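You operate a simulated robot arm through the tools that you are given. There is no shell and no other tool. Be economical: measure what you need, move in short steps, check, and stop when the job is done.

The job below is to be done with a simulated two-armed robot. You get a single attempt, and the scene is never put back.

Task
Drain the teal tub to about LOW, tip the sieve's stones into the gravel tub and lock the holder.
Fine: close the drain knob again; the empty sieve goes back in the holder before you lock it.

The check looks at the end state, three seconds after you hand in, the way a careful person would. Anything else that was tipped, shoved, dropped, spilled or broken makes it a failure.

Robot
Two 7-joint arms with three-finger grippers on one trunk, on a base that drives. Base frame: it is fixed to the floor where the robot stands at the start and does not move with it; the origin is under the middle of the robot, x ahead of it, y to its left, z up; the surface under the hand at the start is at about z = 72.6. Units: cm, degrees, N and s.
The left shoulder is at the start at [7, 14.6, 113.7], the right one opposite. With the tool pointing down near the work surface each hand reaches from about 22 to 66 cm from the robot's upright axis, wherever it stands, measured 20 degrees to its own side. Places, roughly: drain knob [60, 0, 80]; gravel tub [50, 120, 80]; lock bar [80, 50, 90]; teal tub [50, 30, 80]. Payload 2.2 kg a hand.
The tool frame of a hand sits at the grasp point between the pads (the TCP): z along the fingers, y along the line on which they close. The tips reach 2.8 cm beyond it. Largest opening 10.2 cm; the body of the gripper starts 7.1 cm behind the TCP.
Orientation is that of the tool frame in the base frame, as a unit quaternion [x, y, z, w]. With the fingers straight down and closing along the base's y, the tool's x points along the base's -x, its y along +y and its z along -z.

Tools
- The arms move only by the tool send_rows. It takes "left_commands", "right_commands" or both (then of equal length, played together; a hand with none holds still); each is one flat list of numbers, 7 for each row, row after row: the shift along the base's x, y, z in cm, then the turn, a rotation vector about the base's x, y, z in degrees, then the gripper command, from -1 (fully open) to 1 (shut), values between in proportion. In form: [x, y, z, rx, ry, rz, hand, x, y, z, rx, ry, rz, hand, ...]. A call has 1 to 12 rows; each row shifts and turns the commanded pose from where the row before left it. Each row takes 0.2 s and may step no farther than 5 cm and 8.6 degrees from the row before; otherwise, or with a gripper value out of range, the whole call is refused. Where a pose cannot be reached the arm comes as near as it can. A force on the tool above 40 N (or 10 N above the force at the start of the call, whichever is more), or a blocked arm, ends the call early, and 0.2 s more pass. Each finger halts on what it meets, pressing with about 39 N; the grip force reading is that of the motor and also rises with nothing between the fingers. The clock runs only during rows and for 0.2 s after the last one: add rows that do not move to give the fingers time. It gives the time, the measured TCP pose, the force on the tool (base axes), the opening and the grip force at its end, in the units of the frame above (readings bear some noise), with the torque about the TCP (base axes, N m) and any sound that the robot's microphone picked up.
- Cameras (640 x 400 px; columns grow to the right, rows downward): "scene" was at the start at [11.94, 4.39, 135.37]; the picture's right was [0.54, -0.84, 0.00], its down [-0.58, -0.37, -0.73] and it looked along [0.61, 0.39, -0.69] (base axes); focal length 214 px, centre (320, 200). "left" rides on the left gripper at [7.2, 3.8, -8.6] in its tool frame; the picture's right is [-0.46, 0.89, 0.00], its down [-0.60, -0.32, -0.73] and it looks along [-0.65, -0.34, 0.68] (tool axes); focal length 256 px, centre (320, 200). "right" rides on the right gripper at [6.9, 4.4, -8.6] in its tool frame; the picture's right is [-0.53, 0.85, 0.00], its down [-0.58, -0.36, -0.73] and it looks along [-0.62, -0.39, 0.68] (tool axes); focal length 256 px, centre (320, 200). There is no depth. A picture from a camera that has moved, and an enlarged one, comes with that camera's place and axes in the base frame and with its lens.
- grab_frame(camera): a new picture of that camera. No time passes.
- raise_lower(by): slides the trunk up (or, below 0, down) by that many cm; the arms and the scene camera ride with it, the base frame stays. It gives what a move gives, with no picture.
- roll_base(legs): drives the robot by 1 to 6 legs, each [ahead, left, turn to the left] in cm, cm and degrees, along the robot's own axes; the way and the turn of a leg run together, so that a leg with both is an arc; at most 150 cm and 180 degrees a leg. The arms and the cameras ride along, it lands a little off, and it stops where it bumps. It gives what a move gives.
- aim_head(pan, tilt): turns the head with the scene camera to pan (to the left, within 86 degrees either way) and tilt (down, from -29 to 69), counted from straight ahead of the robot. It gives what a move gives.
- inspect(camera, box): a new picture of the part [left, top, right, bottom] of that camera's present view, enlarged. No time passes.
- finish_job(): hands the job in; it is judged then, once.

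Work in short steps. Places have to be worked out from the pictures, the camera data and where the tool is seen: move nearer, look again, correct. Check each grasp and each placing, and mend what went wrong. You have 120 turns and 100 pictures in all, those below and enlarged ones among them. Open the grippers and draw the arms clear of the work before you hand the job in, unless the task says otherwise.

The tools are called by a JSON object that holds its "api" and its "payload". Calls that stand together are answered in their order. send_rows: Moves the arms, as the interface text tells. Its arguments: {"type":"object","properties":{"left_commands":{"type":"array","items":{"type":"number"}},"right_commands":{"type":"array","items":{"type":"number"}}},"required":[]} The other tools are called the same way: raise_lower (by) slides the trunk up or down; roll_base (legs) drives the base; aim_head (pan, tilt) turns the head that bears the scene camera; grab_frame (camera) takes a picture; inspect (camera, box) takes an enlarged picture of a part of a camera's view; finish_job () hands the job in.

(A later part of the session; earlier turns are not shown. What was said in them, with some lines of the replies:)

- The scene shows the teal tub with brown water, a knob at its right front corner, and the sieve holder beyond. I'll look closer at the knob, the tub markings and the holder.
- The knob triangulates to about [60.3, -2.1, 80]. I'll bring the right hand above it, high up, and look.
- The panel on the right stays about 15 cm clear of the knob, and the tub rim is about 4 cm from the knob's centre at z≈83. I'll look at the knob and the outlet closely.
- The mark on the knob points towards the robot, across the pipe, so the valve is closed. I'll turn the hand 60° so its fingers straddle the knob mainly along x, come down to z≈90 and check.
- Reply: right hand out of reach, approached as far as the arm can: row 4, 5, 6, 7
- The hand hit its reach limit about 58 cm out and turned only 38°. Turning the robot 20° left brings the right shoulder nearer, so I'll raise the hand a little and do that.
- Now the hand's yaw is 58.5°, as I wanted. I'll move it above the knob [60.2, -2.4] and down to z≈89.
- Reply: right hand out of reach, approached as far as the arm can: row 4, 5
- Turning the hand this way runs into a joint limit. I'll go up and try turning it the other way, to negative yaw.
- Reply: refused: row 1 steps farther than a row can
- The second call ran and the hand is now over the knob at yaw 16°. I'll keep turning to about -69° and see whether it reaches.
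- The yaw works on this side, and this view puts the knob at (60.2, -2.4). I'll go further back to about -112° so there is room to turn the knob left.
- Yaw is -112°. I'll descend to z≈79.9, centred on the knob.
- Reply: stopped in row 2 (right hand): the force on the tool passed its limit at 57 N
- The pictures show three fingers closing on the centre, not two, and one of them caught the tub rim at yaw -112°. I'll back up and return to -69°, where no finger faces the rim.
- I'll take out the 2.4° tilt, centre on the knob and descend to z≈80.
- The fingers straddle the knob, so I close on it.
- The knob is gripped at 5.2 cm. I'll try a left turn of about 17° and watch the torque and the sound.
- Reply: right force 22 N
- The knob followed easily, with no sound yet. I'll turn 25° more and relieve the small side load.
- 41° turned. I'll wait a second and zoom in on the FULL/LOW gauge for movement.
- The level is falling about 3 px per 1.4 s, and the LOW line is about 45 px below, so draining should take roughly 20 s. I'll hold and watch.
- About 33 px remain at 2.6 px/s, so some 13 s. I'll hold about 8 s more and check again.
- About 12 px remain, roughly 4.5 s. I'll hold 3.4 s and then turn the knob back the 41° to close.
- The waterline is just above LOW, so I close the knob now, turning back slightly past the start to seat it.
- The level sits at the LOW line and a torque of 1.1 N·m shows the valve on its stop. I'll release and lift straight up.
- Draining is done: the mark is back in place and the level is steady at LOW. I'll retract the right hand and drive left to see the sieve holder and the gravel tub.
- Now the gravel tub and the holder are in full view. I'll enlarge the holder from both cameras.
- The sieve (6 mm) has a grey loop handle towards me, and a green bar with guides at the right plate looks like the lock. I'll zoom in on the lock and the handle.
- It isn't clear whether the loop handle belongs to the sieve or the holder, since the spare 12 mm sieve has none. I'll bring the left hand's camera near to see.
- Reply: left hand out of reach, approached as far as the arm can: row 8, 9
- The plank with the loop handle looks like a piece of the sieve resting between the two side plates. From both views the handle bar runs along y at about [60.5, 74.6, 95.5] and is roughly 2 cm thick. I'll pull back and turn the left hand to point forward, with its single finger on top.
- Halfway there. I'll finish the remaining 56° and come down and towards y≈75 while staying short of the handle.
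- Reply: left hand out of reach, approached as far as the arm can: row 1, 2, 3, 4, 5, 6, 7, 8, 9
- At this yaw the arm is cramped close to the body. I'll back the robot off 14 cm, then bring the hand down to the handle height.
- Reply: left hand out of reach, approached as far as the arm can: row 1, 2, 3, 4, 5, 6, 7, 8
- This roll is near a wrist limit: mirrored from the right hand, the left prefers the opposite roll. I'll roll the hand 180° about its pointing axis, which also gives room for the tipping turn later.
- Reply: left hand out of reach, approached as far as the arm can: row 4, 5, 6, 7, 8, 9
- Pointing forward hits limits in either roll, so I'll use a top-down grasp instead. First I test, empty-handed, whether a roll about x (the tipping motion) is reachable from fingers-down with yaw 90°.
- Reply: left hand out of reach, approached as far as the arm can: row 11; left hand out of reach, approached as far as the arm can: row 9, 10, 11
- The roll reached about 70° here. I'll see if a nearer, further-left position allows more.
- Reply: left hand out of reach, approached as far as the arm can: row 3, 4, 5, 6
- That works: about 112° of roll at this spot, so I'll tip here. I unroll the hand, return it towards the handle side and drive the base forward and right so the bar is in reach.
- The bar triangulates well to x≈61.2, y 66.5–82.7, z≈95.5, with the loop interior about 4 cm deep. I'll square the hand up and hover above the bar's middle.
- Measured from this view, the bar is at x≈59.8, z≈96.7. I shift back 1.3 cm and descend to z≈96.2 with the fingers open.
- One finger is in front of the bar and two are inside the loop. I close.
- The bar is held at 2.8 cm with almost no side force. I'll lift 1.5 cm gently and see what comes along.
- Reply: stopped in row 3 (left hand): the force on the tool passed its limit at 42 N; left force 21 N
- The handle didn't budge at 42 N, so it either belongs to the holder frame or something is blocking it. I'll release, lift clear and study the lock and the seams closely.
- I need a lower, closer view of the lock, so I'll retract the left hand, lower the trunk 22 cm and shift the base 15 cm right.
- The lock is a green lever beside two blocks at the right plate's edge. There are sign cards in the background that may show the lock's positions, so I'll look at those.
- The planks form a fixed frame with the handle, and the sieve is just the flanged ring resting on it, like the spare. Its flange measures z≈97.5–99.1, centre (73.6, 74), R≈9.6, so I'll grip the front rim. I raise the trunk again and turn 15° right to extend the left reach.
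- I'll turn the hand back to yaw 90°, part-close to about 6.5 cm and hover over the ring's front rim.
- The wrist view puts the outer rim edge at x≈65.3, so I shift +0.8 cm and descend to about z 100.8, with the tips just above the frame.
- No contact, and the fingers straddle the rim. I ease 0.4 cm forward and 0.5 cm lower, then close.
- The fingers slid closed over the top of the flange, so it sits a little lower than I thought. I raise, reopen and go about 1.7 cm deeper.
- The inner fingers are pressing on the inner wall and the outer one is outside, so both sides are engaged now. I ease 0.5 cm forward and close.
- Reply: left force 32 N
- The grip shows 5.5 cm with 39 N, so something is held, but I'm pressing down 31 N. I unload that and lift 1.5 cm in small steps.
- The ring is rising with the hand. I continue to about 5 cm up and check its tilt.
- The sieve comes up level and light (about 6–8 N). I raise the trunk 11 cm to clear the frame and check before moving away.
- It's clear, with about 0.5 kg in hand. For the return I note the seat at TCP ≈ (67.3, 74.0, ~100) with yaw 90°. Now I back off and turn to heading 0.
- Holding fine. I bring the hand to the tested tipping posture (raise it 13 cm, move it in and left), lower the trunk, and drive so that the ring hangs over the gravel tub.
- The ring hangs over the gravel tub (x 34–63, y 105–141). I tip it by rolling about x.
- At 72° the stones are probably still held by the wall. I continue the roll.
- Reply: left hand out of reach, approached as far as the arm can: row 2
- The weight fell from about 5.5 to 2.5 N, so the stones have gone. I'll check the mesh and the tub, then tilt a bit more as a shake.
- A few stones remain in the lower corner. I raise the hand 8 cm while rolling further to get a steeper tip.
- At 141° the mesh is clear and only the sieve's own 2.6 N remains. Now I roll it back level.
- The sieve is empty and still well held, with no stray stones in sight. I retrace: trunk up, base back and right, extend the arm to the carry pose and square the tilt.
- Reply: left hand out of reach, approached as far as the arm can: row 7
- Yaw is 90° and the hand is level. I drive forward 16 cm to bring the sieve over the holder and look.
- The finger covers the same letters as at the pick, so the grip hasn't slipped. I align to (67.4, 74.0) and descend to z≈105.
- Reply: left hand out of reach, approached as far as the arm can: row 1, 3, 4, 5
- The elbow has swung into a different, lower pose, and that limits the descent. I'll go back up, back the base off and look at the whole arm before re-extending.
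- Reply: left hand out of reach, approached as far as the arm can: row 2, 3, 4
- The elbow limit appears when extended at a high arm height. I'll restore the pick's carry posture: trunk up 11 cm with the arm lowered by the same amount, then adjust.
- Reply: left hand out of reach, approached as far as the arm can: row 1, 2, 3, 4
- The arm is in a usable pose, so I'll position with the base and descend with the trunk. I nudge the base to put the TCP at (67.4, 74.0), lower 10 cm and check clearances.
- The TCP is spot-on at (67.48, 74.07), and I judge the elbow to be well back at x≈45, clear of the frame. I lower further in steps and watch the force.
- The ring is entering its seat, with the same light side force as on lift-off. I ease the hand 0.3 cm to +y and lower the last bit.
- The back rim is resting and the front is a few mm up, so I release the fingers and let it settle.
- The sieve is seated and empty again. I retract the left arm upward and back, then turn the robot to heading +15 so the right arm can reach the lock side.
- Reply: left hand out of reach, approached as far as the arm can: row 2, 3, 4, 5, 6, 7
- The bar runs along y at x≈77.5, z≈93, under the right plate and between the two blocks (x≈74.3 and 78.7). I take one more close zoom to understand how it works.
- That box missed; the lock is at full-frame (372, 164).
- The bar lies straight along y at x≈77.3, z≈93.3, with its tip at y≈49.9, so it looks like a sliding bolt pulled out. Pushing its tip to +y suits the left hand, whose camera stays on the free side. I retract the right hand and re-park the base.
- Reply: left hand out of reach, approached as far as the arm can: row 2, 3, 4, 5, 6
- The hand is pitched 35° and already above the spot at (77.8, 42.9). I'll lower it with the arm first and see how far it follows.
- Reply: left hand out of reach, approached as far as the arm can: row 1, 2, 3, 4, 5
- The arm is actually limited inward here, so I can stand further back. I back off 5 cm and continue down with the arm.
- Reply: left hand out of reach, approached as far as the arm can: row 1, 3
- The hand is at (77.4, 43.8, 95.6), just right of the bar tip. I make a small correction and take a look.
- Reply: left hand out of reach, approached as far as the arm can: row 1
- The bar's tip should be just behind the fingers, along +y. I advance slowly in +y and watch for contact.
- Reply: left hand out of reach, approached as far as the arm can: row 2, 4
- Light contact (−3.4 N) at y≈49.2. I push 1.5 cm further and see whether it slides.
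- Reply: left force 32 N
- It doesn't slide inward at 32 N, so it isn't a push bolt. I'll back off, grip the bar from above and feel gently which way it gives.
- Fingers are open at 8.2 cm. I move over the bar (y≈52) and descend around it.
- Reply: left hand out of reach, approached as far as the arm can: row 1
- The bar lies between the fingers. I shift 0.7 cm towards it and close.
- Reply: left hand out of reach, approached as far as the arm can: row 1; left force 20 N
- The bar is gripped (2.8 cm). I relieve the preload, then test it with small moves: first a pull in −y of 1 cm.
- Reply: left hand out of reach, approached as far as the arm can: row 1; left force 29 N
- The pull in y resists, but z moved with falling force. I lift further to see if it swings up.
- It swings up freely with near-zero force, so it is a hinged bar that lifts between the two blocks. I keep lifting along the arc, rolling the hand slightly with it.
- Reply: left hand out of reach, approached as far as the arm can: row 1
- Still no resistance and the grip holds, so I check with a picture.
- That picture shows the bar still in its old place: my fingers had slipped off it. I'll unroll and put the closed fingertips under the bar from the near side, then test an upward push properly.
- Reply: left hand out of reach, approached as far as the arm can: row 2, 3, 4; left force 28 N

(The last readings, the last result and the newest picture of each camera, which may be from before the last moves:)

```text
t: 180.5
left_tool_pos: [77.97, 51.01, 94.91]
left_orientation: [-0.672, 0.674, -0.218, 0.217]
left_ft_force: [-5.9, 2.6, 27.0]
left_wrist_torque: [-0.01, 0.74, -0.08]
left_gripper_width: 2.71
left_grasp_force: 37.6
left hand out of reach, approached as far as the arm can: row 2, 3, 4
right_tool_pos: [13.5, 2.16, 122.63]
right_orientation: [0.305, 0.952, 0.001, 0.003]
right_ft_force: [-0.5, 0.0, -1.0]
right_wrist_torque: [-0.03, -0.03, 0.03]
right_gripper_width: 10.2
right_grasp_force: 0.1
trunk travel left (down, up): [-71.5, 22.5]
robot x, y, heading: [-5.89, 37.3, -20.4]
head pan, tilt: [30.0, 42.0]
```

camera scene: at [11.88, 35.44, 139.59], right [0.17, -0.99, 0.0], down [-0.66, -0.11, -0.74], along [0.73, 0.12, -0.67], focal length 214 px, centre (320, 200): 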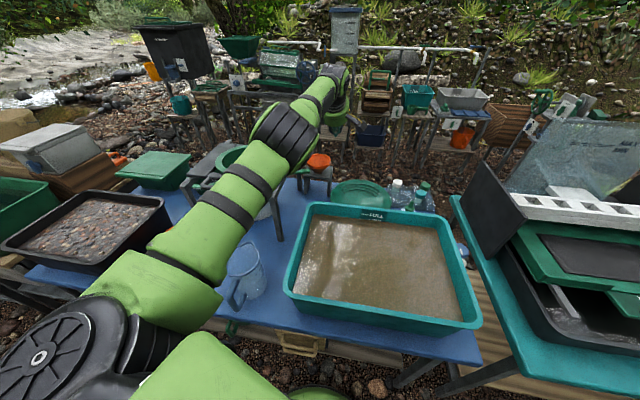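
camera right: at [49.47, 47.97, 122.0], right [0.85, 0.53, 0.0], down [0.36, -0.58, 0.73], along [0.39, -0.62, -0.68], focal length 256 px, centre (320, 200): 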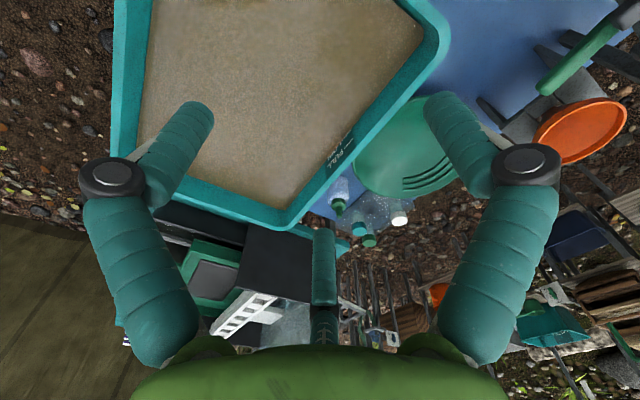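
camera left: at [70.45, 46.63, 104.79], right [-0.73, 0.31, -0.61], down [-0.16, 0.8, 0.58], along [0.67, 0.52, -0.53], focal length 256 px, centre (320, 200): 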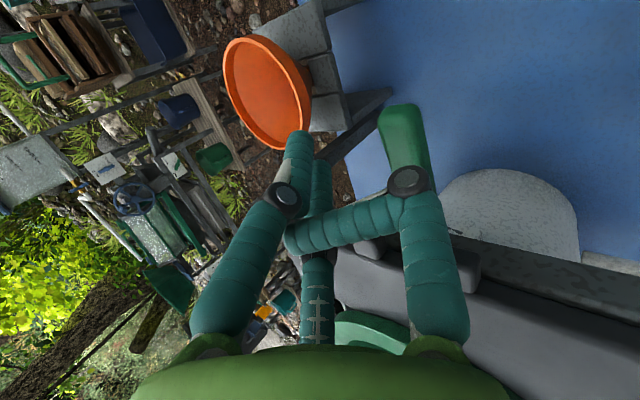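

The arm can't pull inward, and now I'm pressing on something from above. I lift off and use the base to shift back 4 cm.

{"api": "send_rows", "payload": {"left_commands": [0, 0, 2, 0, 0, 0, 1, 0, 0, 2, 0, 0, 0, 1, 0, 0, 0, 0, 0, 0, -0.9, 0, 0, 0, 0, 0, 0, 1, 0, 0, 0, 0, 0, 0, 1]}}

{"api": "roll_base", "payload": {"legs": [[-3.8, -1.6, 0]]}}

```text
t: 181.7
left_tool_pos: [78.09, 51.15, 97.78]
left_orientation: [-0.673, 0.677, -0.212, 0.212]
left_ft_force: [-1.0, -0.3, 0.6]
left_wrist_torque: [-0.03, 0.01, -0.03]
left_gripper_width: 2.71
left_grasp_force: 37.2
right_tool_pos: [14.08, 2.09, 122.47]
right_orientation: [0.305, 0.952, 0.0, 0.001]
right_ft_force: [0.6, -0.4, -0.5]
right_wrist_torque: [0.0, 0.04, 0.0]
right_gripper_width: 10.2
right_grasp_force: 0.1
trunk travel left (down, up): [-71.5, 22.5]
robot x, y, heading: [-5.48, 37.64, -20.2]
head pan, tilt: [30.0, 42.0]
```

```text
t: 182.6
left_tool_pos: [74.29, 50.91, 97.58]
left_orientation: [-0.674, 0.676, -0.212, 0.211]
left_ft_force: [1.0, -0.4, 0.2]
left_wrist_torque: [-0.02, 0.09, 0.02]
left_gripper_width: 2.71
left_grasp_force: 37.4
right_tool_pos: [10.39, 1.91, 122.42]
right_orientation: [0.305, 0.952, -0.001, -0.001]
right_ft_force: [-0.1, -0.1, -0.1]
right_wrist_torque: [0.01, 0.04, 0.0]
right_gripper_width: 10.21
right_grasp_force: 0.0
trunk travel left (down, up): [-71.5, 22.5]
robot x, y, heading: [-9.88, 37.54, -20.2]
head pan, tilt: [30.0, 42.0]
```

The fingers look jammed crossed at 2.7 cm. I open them fully and re-close to reset.

{"api": "send_rows", "payload": {"left_commands": [0, 0, 1, 0, 0, 0, -0.5, 0, 0, 0, 0, 0, 0, -1, 0, 0, 0, 0, 0, 0, -1, 0, 0, 0, 0, 0, 0, 0, 0, 0, 0, 0, 0, 0, 1, 0, 0, 0, 0, 0, 0, 1, 0, 0, 0, 0, 0, 0, 1]}}

```text
t: 184.2
left_tool_pos: [74.06, 50.82, 98.76]
left_orientation: [-0.673, 0.676, -0.212, 0.212]
left_ft_force: [0.2, 0.2, -0.3]
left_wrist_torque: [0.03, 0.01, -0.02]
left_gripper_width: 2.76
left_grasp_force: 36.9
right_tool_pos: [10.01, 1.84, 122.52]
right_orientation: [0.305, 0.952, -0.001, 0.0]
right_ft_force: [-0.3, -0.5, -0.2]
right_wrist_torque: [-0.02, 0.0, -0.03]
right_gripper_width: 10.18
right_grasp_force: 0.0
trunk travel left (down, up): [-71.5, 22.5]
robot x, y, heading: [-9.61, 37.37, -20.6]
head pan, tilt: [30.0, 42.0]
```

I try closing slowly to get a clean closed fist.

{"api": "send_rows", "payload": {"left_commands": [0, 0, 0, 0, 0, 0, -0.3, 0, 0, 0, 0, 0, 0, -0.3, 0, 0, 0, 0, 0, 0, 0.1, 0, 0, 0, 0, 0, 0, 0.3, 0, 0, 0, 0, 0, 0, 0.5, 0, 0, 0, 0, 0, 0, 0.7, 0, 0, 0, 0, 0, 0, 0.85, 0, 0, 0, 0, 0, 0, 1, 0, 0, 0, 0, 0, 0, 1]}}

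```text
t: 186.2
left_tool_pos: [74.06, 50.84, 98.68]
left_orientation: [-0.673, 0.677, -0.212, 0.211]
left_ft_force: [0.1, 0.7, -0.3]
left_wrist_torque: [0.01, 0.03, -0.02]
left_gripper_width: 2.72
left_grasp_force: 36.8
right_tool_pos: [10.08, 2.06, 122.49]
right_orientation: [0.305, 0.952, -0.001, -0.001]
right_ft_force: [-0.2, -0.3, -0.3]
right_wrist_torque: [0.03, 0.01, 0.04]
right_gripper_width: 10.21
right_grasp_force: 0.1
trunk travel left (down, up): [-71.5, 22.5]
robot x, y, heading: [-9.34, 37.28, -20.4]
head pan, tilt: [30.0, 42.0]
```

I'll carry on with it: lower beside the bar on its near side so the fingertips go under it.

{"api": "send_rows", "payload": {"left_commands": [0, 0.3, -2, 0, 0, 0, 1, 0, 0, -2, 0, 0, 0, 1, 0, 0, -1, 0, 0, 0, 1, 0, 0, -1, 0, 0, 0, 1, 0, 0, 0, 0, 0, 0, 1]}}

```text
t: 186.9
left_tool_pos: [74.83, 50.94, 97.32]
left_orientation: [-0.668, 0.668, -0.236, 0.228]
left_ft_force: [-11.6, -6.2, 22.2]
left_wrist_torque: [-0.46, -0.35, -0.33]
left_gripper_width: 2.73
left_grasp_force: 37.0
right_tool_pos: [9.66, 1.87, 122.71]
right_orientation: [0.305, 0.952, 0.0, 0.001]
right_ft_force: [0.1, 1.2, 0.9]
right_wrist_torque: [0.0, 0.06, 0.03]
right_gripper_width: 10.2
right_grasp_force: 0.1
trunk travel left (down, up): [-71.5, 22.5]
robot x, y, heading: [-9.69, 36.99, -20.4]
head pan, tilt: [30.0, 42.0]
stopped in row 3 (left hand): the force on the tool passed its limit at 42 N (the readings are from after the stop); the commanded pose is now the measured one
```

The wide fist hit the bar's top: the bar doesn't swing down at 42 N. I lift, shift 2 cm nearer and try again to get under it.

{"api": "send_rows", "payload": {"left_commands": [0, 0, 2, 0, 0, 0, 1, 0, 0, 0, 0, 0, 0, 1]}}

{"api": "roll_base", "payload": {"legs": [[-2.2, -0.8, 0]]}}

{"api": "send_rows", "payload": {"left_commands": [0, 0, -2, 0, 0, 0, 1, 0, 0, -1.5, 0, 0, 0, 1, 0, 0, -1.5, 0, 0, 0, 1, 0, 0, -1.2, 0, 0, 0, 1, 0, 0, 0, 0, 0, 0, 1]}}

```text
t: 187.5
left_tool_pos: [74.89, 51.25, 98.23]
left_orientation: [-0.67, 0.67, -0.227, 0.224]
left_ft_force: [0.3, -0.5, -0.7]
left_wrist_torque: [0.04, 0.0, -0.01]
left_gripper_width: 2.73
left_grasp_force: 37.3
right_tool_pos: [9.99, 1.96, 122.45]
right_orientation: [0.305, 0.952, -0.001, 0.001]
right_ft_force: [-0.1, -0.4, -0.3]
right_wrist_torque: [0.02, -0.04, 0.01]
right_gripper_width: 10.21
right_grasp_force: 0.1
trunk travel left (down, up): [-71.5, 22.5]
robot x, y, heading: [-10.06, 37.72, -20.2]
head pan, tilt: [30.0, 42.0]
```

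```text
t: 188.3
left_tool_pos: [72.94, 50.99, 97.96]
left_orientation: [-0.67, 0.671, -0.226, 0.222]
left_ft_force: [-0.6, -0.9, 0.0]
left_wrist_torque: [0.01, 0.05, -0.01]
left_gripper_width: 2.72
left_grasp_force: 36.8
right_tool_pos: [8.16, 1.88, 122.36]
right_orientation: [0.305, 0.952, -0.001, -0.002]
right_ft_force: [1.3, 0.1, -0.6]
right_wrist_torque: [-0.03, 0.08, 0.03]
right_gripper_width: 10.2
right_grasp_force: 0.1
trunk travel left (down, up): [-71.5, 22.5]
robot x, y, heading: [-12.3, 37.11, -20.5]
head pan, tilt: [30.0, 42.0]
```

```text
t: 189.5
left_tool_pos: [72.21, 51.06, 92.26]
left_orientation: [-0.67, 0.67, -0.228, 0.224]
left_ft_force: [-0.5, -0.1, -1.2]
left_wrist_torque: [-0.02, 0.01, 0.01]
left_gripper_width: 2.74
left_grasp_force: 36.9
left hand out of reach, approached as far as the arm can: row 4
right_tool_pos: [7.53, 1.95, 122.42]
right_orientation: [0.305, 0.952, -0.001, -0.001]
right_ft_force: [-0.2, -1.1, 0.3]
right_wrist_torque: [0.01, 0.0, -0.04]
right_gripper_width: 10.22
right_grasp_force: 0.1
trunk travel left (down, up): [-71.5, 22.5]
robot x, y, heading: [-12.2, 37.42, -20.3]
head pan, tilt: [30.0, 42.0]
```

Now the tips are below the bar on its near side. I move 2.7 cm in +x under it and lift gently.

{"api": "send_rows", "payload": {"left_commands": [1, 0, 0, 0, 0, 0, 1, 1, 0, 0, 0, 0, 0, 1, 0.7, 0, 0, 0, 0, 0, 1, 0, 0, 0, 0, 0, 0, 1]}}

{"api": "send_rows", "payload": {"left_commands": [0, 0, 0.6, 0, 0, 0, 1, 0, 0, 0.6, 0, 0, 0, 1, 0, 0, 0.6, 0, 0, 0, 1, 0, 0, 0, 0, 0, 0, 1]}}

{"api": "send_rows", "payload": {"left_commands": [0, 0, 0.6, 0, 0, 0, 1, 0, 0, 0.6, 0, 0, 0, 1, 0, 0, 0, 0, 0, 0, 1]}}

```text
t: 190.5
left_tool_pos: [72.25, 51.27, 92.39]
left_orientation: [-0.67, 0.67, -0.228, 0.224]
left_ft_force: [0.3, -0.2, 0.0]
left_wrist_torque: [0.0, 0.01, -0.02]
left_gripper_width: 2.68
left_grasp_force: 37.5
left hand out of reach, approached as far as the arm can: row 1, 2, 3
right_tool_pos: [7.64, 1.92, 122.38]
right_orientation: [0.306, 0.952, -0.001, 0.0]
right_ft_force: [1.4, 0.7, -0.1]
right_wrist_torque: [-0.01, -0.03, 0.01]
right_gripper_width: 10.19
right_grasp_force: 0.0
trunk travel left (down, up): [-71.5, 22.5]
robot x, y, heading: [-12.19, 37.24, -20.5]
head pan, tilt: [30.0, 42.0]
```

```text
t: 191.5
left_tool_pos: [72.43, 51.05, 94.0]
left_orientation: [-0.669, 0.671, -0.229, 0.224]
left_ft_force: [0.4, -0.2, 0.0]
left_wrist_torque: [0.0, 0.01, 0.01]
left_gripper_width: 2.7
left_grasp_force: 36.9
right_tool_pos: [7.7, 1.97, 122.45]
right_orientation: [0.305, 0.952, -0.001, 0.0]
right_ft_force: [0.3, -0.2, 0.1]
right_wrist_torque: [0.01, 0.03, -0.01]
right_gripper_width: 10.2
right_grasp_force: 0.0
trunk travel left (down, up): [-71.5, 22.5]
robot x, y, heading: [-12.35, 37.55, -20.3]
head pan, tilt: [30.0, 42.0]
```

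```text
t: 192.3
left_tool_pos: [72.35, 51.28, 95.28]
left_orientation: [-0.67, 0.67, -0.228, 0.224]
left_ft_force: [-0.5, 0.5, -0.1]
left_wrist_torque: [0.04, 0.0, 0.01]
left_gripper_width: 2.69
left_grasp_force: 36.4
right_tool_pos: [7.67, 2.0, 122.37]
right_orientation: [0.305, 0.952, -0.001, 0.0]
right_ft_force: [-0.7, 1.0, 0.7]
right_wrist_torque: [0.02, -0.05, 0.01]
right_gripper_width: 10.2
right_grasp_force: 0.1
trunk travel left (down, up): [-71.5, 22.5]
robot x, y, heading: [-12.22, 37.66, -20.1]
head pan, tilt: [30.0, 42.0]
```

x is at its outer limit here, so I go back down and use the base for the 2.6 cm forward, then lift.

{"api": "send_rows", "payload": {"left_commands": [0, 0, -1.5, 0, 0, 0, 1, 0, 0, -1.6, 0, 0, 0, 1, 0, 0, 0, 0, 0, 0, 1]}}

{"api": "roll_base", "payload": {"legs": [[2.5, 0.9, 0]]}}

{"api": "send_rows", "payload": {"left_commands": [0, 0, 0.6, 0, 0, 0, 1, 0, 0, 0.6, 0, 0, 0, 1, 0, 0, 0.6, 0, 0, 0, 1, 0, 0, 0, 0, 0, 0, 1]}}

```text
t: 193.1
left_tool_pos: [72.25, 51.04, 92.15]
left_orientation: [-0.67, 0.671, -0.229, 0.223]
left_ft_force: [0.3, -0.8, 0.5]
left_wrist_torque: [-0.02, 0.02, -0.01]
left_gripper_width: 2.69
left_grasp_force: 36.9
right_tool_pos: [7.7, 1.95, 122.34]
right_orientation: [0.305, 0.952, -0.002, 0.0]
right_ft_force: [0.6, -1.0, -0.1]
right_wrist_torque: [0.0, 0.0, 0.02]
right_gripper_width: 10.2
right_grasp_force: 0.1
trunk travel left (down, up): [-71.5, 22.5]
robot x, y, heading: [-12.22, 37.38, -20.4]
head pan, tilt: [30.0, 42.0]
```

```text
t: 193.9
left_tool_pos: [74.86, 51.06, 92.42]
left_orientation: [-0.669, 0.669, -0.23, 0.226]
left_ft_force: [-0.1, 0.0, -0.2]
left_wrist_torque: [0.0, -0.01, -0.02]
left_gripper_width: 2.71
left_grasp_force: 36.8
right_tool_pos: [10.19, 1.94, 122.46]
right_orientation: [0.306, 0.952, 0.0, 0.0]
right_ft_force: [-0.1, 0.2, -0.3]
right_wrist_torque: [0.0, -0.04, -0.01]
right_gripper_width: 10.19
right_grasp_force: 0.2
trunk travel left (down, up): [-71.5, 22.5]
robot x, y, heading: [-9.35, 37.3, -20.0]
head pan, tilt: [30.0, 42.0]
```

```text
t: 194.9
left_tool_pos: [74.88, 51.04, 94.21]
left_orientation: [-0.669, 0.67, -0.231, 0.224]
left_ft_force: [-1.1, 0.5, 0.1]
left_wrist_torque: [-0.01, -0.03, 0.01]
left_gripper_width: 2.69
left_grasp_force: 36.1
right_tool_pos: [10.3, 1.82, 122.37]
right_orientation: [0.305, 0.952, -0.001, -0.001]
right_ft_force: [-0.3, -0.1, -0.2]
right_wrist_torque: [-0.01, 0.03, 0.02]
right_gripper_width: 10.2
right_grasp_force: 0.1
trunk travel left (down, up): [-71.5, 22.5]
robot x, y, heading: [-9.45, 37.08, -20.2]
head pan, tilt: [30.0, 42.0]
```

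No contact yet, consistent with the bent finger now being just under the bar. I continue lifting.

{"api": "send_rows", "payload": {"left_commands": [0, 0, 0.5, 0, 0, 0, 1, 0, 0, 0.5, 0, 0, 0, 1, 0, 0, 0.5, 0, 0, 0, 1, 0, 0, 0, 0, 0, 0, 1]}}

{"api": "send_rows", "payload": {"left_commands": [0, 0, 0.5, 0, 0, 0, 1, 0, 0, 0.5, 0, 0, 0, 1, 0, 0, 0, 0, 0, 0, 1]}}

```text
t: 195.9
left_tool_pos: [74.83, 51.03, 95.69]
left_orientation: [-0.669, 0.67, -0.229, 0.226]
left_ft_force: [-0.1, -0.4, -0.5]
left_wrist_torque: [0.02, -0.01, -0.03]
left_gripper_width: 2.69
left_grasp_force: 36.7
right_tool_pos: [10.39, 1.9, 122.41]
right_orientation: [0.305, 0.952, -0.002, 0.0]
right_ft_force: [-0.1, -0.6, 0.4]
right_wrist_torque: [-0.01, -0.03, 0.02]
right_gripper_width: 10.22
right_grasp_force: 0.1
trunk travel left (down, up): [-71.5, 22.5]
robot x, y, heading: [-9.97, 37.39, -20.3]
head pan, tilt: [30.0, 42.0]
```

```text
t: 196.7
left_tool_pos: [74.93, 51.04, 96.66]
left_orientation: [0.67, -0.669, 0.229, -0.226]
left_ft_force: [-1.3, -0.2, -0.9]
left_wrist_torque: [0.0, 0.0, 0.02]
left_gripper_width: 2.68
left_grasp_force: 36.6
right_tool_pos: [10.29, 1.91, 122.49]
right_orientation: [0.305, 0.952, 0.0, 0.0]
right_ft_force: [0.0, -0.5, 0.0]
right_wrist_torque: [0.02, -0.03, 0.02]
right_gripper_width: 10.22
right_grasp_force: 0.1
trunk travel left (down, up): [-71.5, 22.5]
robot x, y, heading: [-9.35, 37.58, -20.3]
head pan, tilt: [30.0, 42.0]
```

The fist passed where the bar should be with no resistance, which suggests the bar swings up freely. I keep sweeping along the arc: up 3 cm and towards +y.

{"api": "send_rows", "payload": {"left_commands": [0, 0.1, 0.8, 0, 0, 0, 1, 0, 0.2, 0.8, 0, 0, 0, 1, 0, 0.4, 0.7, 0, 0, 0, 1, 0, 0.6, 0.6, 0, 0, 0, 1, 0, 0, 0, 0, 0, 0, 1]}}

{"api": "grab_frame", "payload": {"camera": "left"}}

```text
t: 197.9
left_tool_pos: [74.95, 52.27, 99.72]
left_orientation: [-0.669, 0.67, -0.23, 0.225]
left_ft_force: [0.0, 0.7, 0.0]
left_wrist_torque: [0.01, 0.02, -0.04]
left_gripper_width: 2.66
left_grasp_force: 36.2
right_tool_pos: [10.32, 1.95, 122.4]
right_orientation: [0.305, 0.952, -0.001, 0.0]
right_ft_force: [-0.1, -0.4, 0.7]
right_wrist_torque: [0.01, 0.04, 0.01]
right_gripper_width: 10.21
right_grasp_force: 0.0
trunk travel left (down, up): [-71.5, 22.5]
robot x, y, heading: [-9.29, 37.55, -20.1]
head pan, tilt: [30.0, 42.0]
```

```text
0 pictures are left
camera left: at [66.63, 45.23, 104.18], right [-0.7, 0.46, -0.54], down [-0.19, 0.61, 0.77], along [0.69, 0.64, -0.34], focal length 256 px, centre (320, 200)
```

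left: 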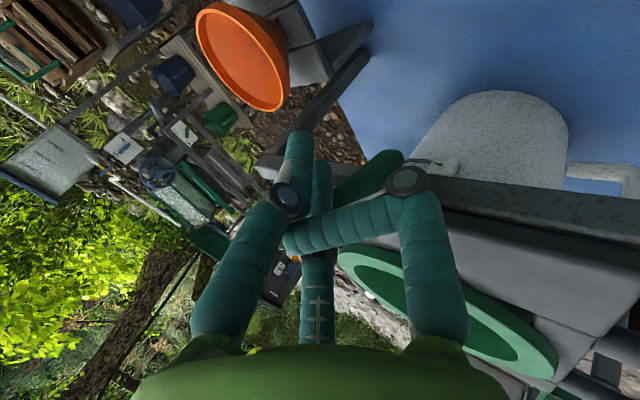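

This last view fits the bar having swung up about 60° about its hinge at the plate's edge (≈y 57.5, z 93), driven by my fist. I keep pushing it in +y towards upright and watch for a stop or a click.

{"api": "send_rows", "payload": {"left_commands": [0, 0.8, 0.3, 0, 0, 0, 1, 0, 0.8, 0.2, 0, 0, 0, 1, 0, 0.8, 0.1, 0, 0, 0, 1, 0, 0.8, 0, 0, 0, 0, 1, 0, 0, 0, 0, 0, 0, 1]}}

```text
t: 199.1
left_tool_pos: [74.85, 54.71, 100.28]
left_orientation: [-0.668, 0.672, -0.229, 0.224]
left_ft_force: [0.8, -14.1, 0.7]
left_wrist_torque: [0.04, 0.02, -0.07]
left_gripper_width: 2.67
left_grasp_force: 37.1
right_tool_pos: [10.35, 1.73, 122.33]
right_orientation: [0.306, 0.952, 0.0, -0.001]
right_ft_force: [-0.8, 0.0, -0.4]
right_wrist_torque: [0.01, 0.0, 0.03]
right_gripper_width: 10.2
right_grasp_force: 0.0
trunk travel left (down, up): [-71.5, 22.5]
robot x, y, heading: [-8.92, 37.35, -20.4]
head pan, tilt: [30.0, 42.0]
```

A firm stop at y≈54.7 means the bar is about upright against its end stop. I press slightly more to make sure it's fully home.

{"api": "send_rows", "payload": {"left_commands": [0, 0.4, 0, 0, 0, 0, 1, 0, 0.3, 0, 0, 0, 0, 1, 0, 0, 0, 0, 0, 0, 1]}}

```text
t: 199.9
left_tool_pos: [74.93, 54.91, 100.3]
left_orientation: [-0.667, 0.673, -0.231, 0.221]
left_ft_force: [-2.0, -26.6, -0.9]
left_wrist_torque: [0.06, 0.01, -0.04]
left_gripper_width: 2.64
left_grasp_force: 36.1
right_tool_pos: [10.41, 1.23, 122.24]
right_orientation: [0.306, 0.952, 0.002, -0.002]
right_ft_force: [-0.1, -0.8, 0.6]
right_wrist_torque: [0.01, 0.02, 0.02]
right_gripper_width: 10.22
right_grasp_force: 0.0
trunk travel left (down, up): [-71.5, 22.5]
robot x, y, heading: [-9.71, 37.3, -20.2]
head pan, tilt: [30.0, 42.0]
```

To be sure that stop was the bar and not a block, I back off, rise 1.8 cm and push again to compare contact positions.

{"api": "send_rows", "payload": {"left_commands": [0, -1.2, 0, 0, 0, 0, 1, 0, -0.6, 0.9, 0, 0, 0, 1, 0, 0, 0.9, 0, 0, 0, 1, 0, 0, 0, 0, 0, 0, 1]}}

{"api": "send_rows", "payload": {"left_commands": [0, 0.4, 0, 0, 0, 0, 1, 0, 0.4, 0, 0, 0, 0, 1, 0, 0, 0, 0, 0, 0, 1]}}

{"api": "send_rows", "payload": {"left_commands": [0, 0.4, 0, 0, 0, 0, 1, 0, 0.4, 0, 0, 0, 0, 1, 0, 0, 0, 0, 0, 0, 1]}}

```text
t: 200.9
left_tool_pos: [74.99, 54.52, 102.06]
left_orientation: [0.67, -0.669, 0.228, -0.226]
left_ft_force: [0.4, -0.5, -0.3]
left_wrist_torque: [0.01, 0.02, 0.04]
left_gripper_width: 2.68
left_grasp_force: 36.6
right_tool_pos: [10.37, 1.97, 122.52]
right_orientation: [0.305, 0.952, -0.002, 0.0]
right_ft_force: [-0.1, 0.0, 0.4]
right_wrist_torque: [-0.04, -0.05, 0.01]
right_gripper_width: 10.19
right_grasp_force: 0.2
trunk travel left (down, up): [-71.5, 22.5]
robot x, y, heading: [-9.4, 37.55, -20.3]
head pan, tilt: [30.0, 42.0]
```

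```text
t: 201.7
left_tool_pos: [74.88, 54.82, 101.98]
left_orientation: [-0.668, 0.671, -0.23, 0.225]
left_ft_force: [0.9, -8.5, 0.5]
left_wrist_torque: [-0.05, -0.01, -0.17]
left_gripper_width: 2.66
left_grasp_force: 36.7
right_tool_pos: [10.36, 1.77, 122.35]
right_orientation: [0.305, 0.952, 0.001, 0.0]
right_ft_force: [-0.3, 0.7, 1.0]
right_wrist_torque: [0.01, 0.01, 0.0]
right_gripper_width: 10.16
right_grasp_force: 0.0
trunk travel left (down, up): [-71.5, 22.5]
robot x, y, heading: [-9.53, 37.31, -20.1]
head pan, tilt: [30.0, 42.0]
```

```text
t: 202.5
left_tool_pos: [74.93, 54.97, 102.05]
left_orientation: [-0.667, 0.673, -0.231, 0.224]
left_ft_force: [-1.6, -22.2, 0.3]
left_wrist_torque: [-0.32, 0.06, -0.37]
left_gripper_width: 2.66
left_grasp_force: 36.5
right_tool_pos: [10.34, 1.33, 122.38]
right_orientation: [0.305, 0.952, 0.003, 0.0]
right_ft_force: [-0.6, 0.0, 0.2]
right_wrist_torque: [-0.01, -0.02, 0.0]
right_gripper_width: 10.21
right_grasp_force: 0.1
trunk travel left (down, up): [-71.5, 22.5]
robot x, y, heading: [-9.38, 37.68, -20.3]
head pan, tilt: [30.0, 42.0]
```

Same contact at the higher level, so the bar stands upright against its stop. I back away 4 cm, wait, and touch again to verify that it stays.

{"api": "send_rows", "payload": {"left_commands": [0, -2, 0, 0, 0, 0, 1, 0, -2, 0, 0, 0, 0, 1, 0, -1, 0, 0, 0, 0, 1, 0, 0, 0, 0, 0, 0, 1, 0, 0, 0, 0, 0, 0, 1, 0, 0, 0, 0, 0, 0, 1, 0, 0, 0, 0, 0, 0, 1, 0, 0, 0, 0, 0, 0, 1]}}

{"api": "send_rows", "payload": {"left_commands": [0, 1.5, 0, 0, 0, 0, 1, 0, 1.5, 0, 0, 0, 0, 1, 0, 0.9, 0, 0, 0, 0, 1, 0, 0.5, 0, 0, 0, 0, 1, 0, 0.3, 0, 0, 0, 0, 1, 0, 0, 0, 0, 0, 0, 1]}}

```text
t: 204.3
left_tool_pos: [75.04, 51.05, 101.86]
left_orientation: [-0.669, 0.67, -0.23, 0.225]
left_ft_force: [-0.2, -0.5, -0.5]
left_wrist_torque: [0.01, -0.02, -0.01]
left_gripper_width: 2.64
left_grasp_force: 36.4
right_tool_pos: [10.38, 1.89, 122.52]
right_orientation: [0.305, 0.952, 0.0, -0.001]
right_ft_force: [-0.4, -0.3, 0.1]
right_wrist_torque: [-0.03, 0.03, 0.01]
right_gripper_width: 10.18
right_grasp_force: 0.0
trunk travel left (down, up): [-71.5, 22.5]
robot x, y, heading: [-9.39, 37.26, -20.6]
head pan, tilt: [30.0, 42.0]
```

```text
t: 205.7
left_tool_pos: [74.99, 55.06, 101.8]
left_orientation: [-0.668, 0.672, -0.229, 0.223]
left_ft_force: [2.8, -16.9, -2.9]
left_wrist_torque: [-0.26, -0.12, -0.33]
left_gripper_width: 2.65
left_grasp_force: 35.8
right_tool_pos: [10.45, 1.42, 122.29]
right_orientation: [0.306, 0.952, 0.001, 0.001]
right_ft_force: [-0.3, -0.3, -1.0]
right_wrist_torque: [0.0, 0.0, 0.03]
right_gripper_width: 10.19
right_grasp_force: 0.0
trunk travel left (down, up): [-71.5, 22.5]
robot x, y, heading: [-9.39, 37.38, -20.2]
head pan, tilt: [30.0, 42.0]
```

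The bar stays upright at its stop, so I take the holder as locked. I withdraw: right of the bar, up, open the gripper, then back the base away.

{"api": "send_rows", "payload": {"left_commands": [0, -2, 0, 0, 0, 0, 1, 0, -3, 0, 0, 0, 0, 1, 0, -2, 2, 0, 0, 0, 1, 0, -1, 4, 0, 0, 0, 1, 0, 0, 4, 0, 0, 0, 1, 0, 0, 4, 0, 0, 0, 1, 0, 0, 3, 0, 0, 0, 0, 0, 0, 0, 0, 0, 0, -1, 0, 0, 0, 0, 0, 0, -1]}}

{"api": "roll_base", "payload": {"legs": [[-25, 0, 0]]}}

```text
t: 207.7
left_tool_pos: [72.74, 47.71, 117.9]
left_orientation: [-0.669, 0.67, -0.23, 0.225]
left_ft_force: [0.2, -0.4, 0.4]
left_wrist_torque: [0.02, 0.01, 0.0]
left_gripper_width: 2.63
left_grasp_force: 0.1
left hand out of reach, approached as far as the arm can: row 5, 6, 7
right_tool_pos: [10.33, 1.94, 122.48]
right_orientation: [0.304, 0.953, -0.001, 0.0]
right_ft_force: [-0.3, -0.6, -0.4]
right_wrist_torque: [-0.03, -0.02, 0.0]
right_gripper_width: 10.2
right_grasp_force: 0.0
trunk travel left (down, up): [-71.5, 22.5]
robot x, y, heading: [-9.05, 37.38, -20.5]
head pan, tilt: [30.0, 42.0]
```

```text
t: 209.6
left_tool_pos: [49.62, 56.3, 117.83]
left_orientation: [-0.67, 0.67, -0.228, 0.225]
left_ft_force: [0.7, 0.2, 0.0]
left_wrist_torque: [-0.04, -0.03, -0.04]
left_gripper_width: 2.69
left_grasp_force: 0.0
right_tool_pos: [-12.79, 10.49, 122.39]
right_orientation: [0.306, 0.952, -0.001, -0.002]
right_ft_force: [-0.6, -0.4, -0.2]
right_wrist_torque: [0.01, 0.03, -0.01]
right_gripper_width: 10.18
right_grasp_force: 0.0
trunk travel left (down, up): [-71.5, 22.5]
robot x, y, heading: [-33.5, 46.17, -20.4]
head pan, tilt: [30.0, 42.0]
```

The fingers are empty but tangled at 2.6 cm. I give one close/open try with the hands clear of the work.

{"api": "send_rows", "payload": {"left_commands": [0, 0, 1, 0, 0, 0, 1, 0, 0, 1, 0, 0, 0, 1, 0, 0, 0, 0, 0, 0, -1, 0, 0, 0, 0, 0, 0, -1, 0, 0, 0, 0, 0, 0, -1, 0, 0, 0, 0, 0, 0, -1, 0, 0, 0, 0, 0, 0, -1]}}

```text
t: 211.2
left_tool_pos: [48.77, 56.39, 119.61]
left_orientation: [-0.669, 0.67, -0.229, 0.225]
left_ft_force: [0.3, 0.5, -0.1]
left_wrist_torque: [0.02, 0.03, 0.05]
left_gripper_width: 2.67
left_grasp_force: 0.1
left hand out of reach, approached as far as the arm can: row 2
right_tool_pos: [-13.06, 10.65, 122.35]
right_orientation: [0.306, 0.952, -0.001, 0.0]
right_ft_force: [0.1, 0.3, 0.6]
right_wrist_torque: [-0.03, 0.0, 0.01]
right_gripper_width: 10.18
right_grasp_force: 0.0
trunk travel left (down, up): [-71.5, 22.5]
robot x, y, heading: [-33.1, 46.41, -20.3]
head pan, tilt: [30.0, 42.0]
```

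The left hand holds nothing, and both hands are clear of the work. I hand the job in.

{"api": "finish_job", "payload": {}}

```text
The job is handed in.
```

I handed the job in with every step done, but I couldn't see the lock's final position because I had run out of pictures.

- **Tub:** it is drained to the LOW line and the drain knob is closed again, back on its stop.
- **Sieve:** its stones are in the gravel tub, and it is empty and back in its holder.
- **Lock:** the bar is swung up between its two blocks. Pushing it again after backing away showed it firm against its stop. I'm assuming that is the locked position.
- **Hands:** both are clear of the work. The left gripper's fingers are tangled and wouldn't reopen, staying at about 2.7 cm, but they hold nothing.
- **Contact:** while working I pressed the tub rim, the holder's handle and the lock bar with up to about 57 N. I saw nothing move, but I couldn't check the holder after the lock work.
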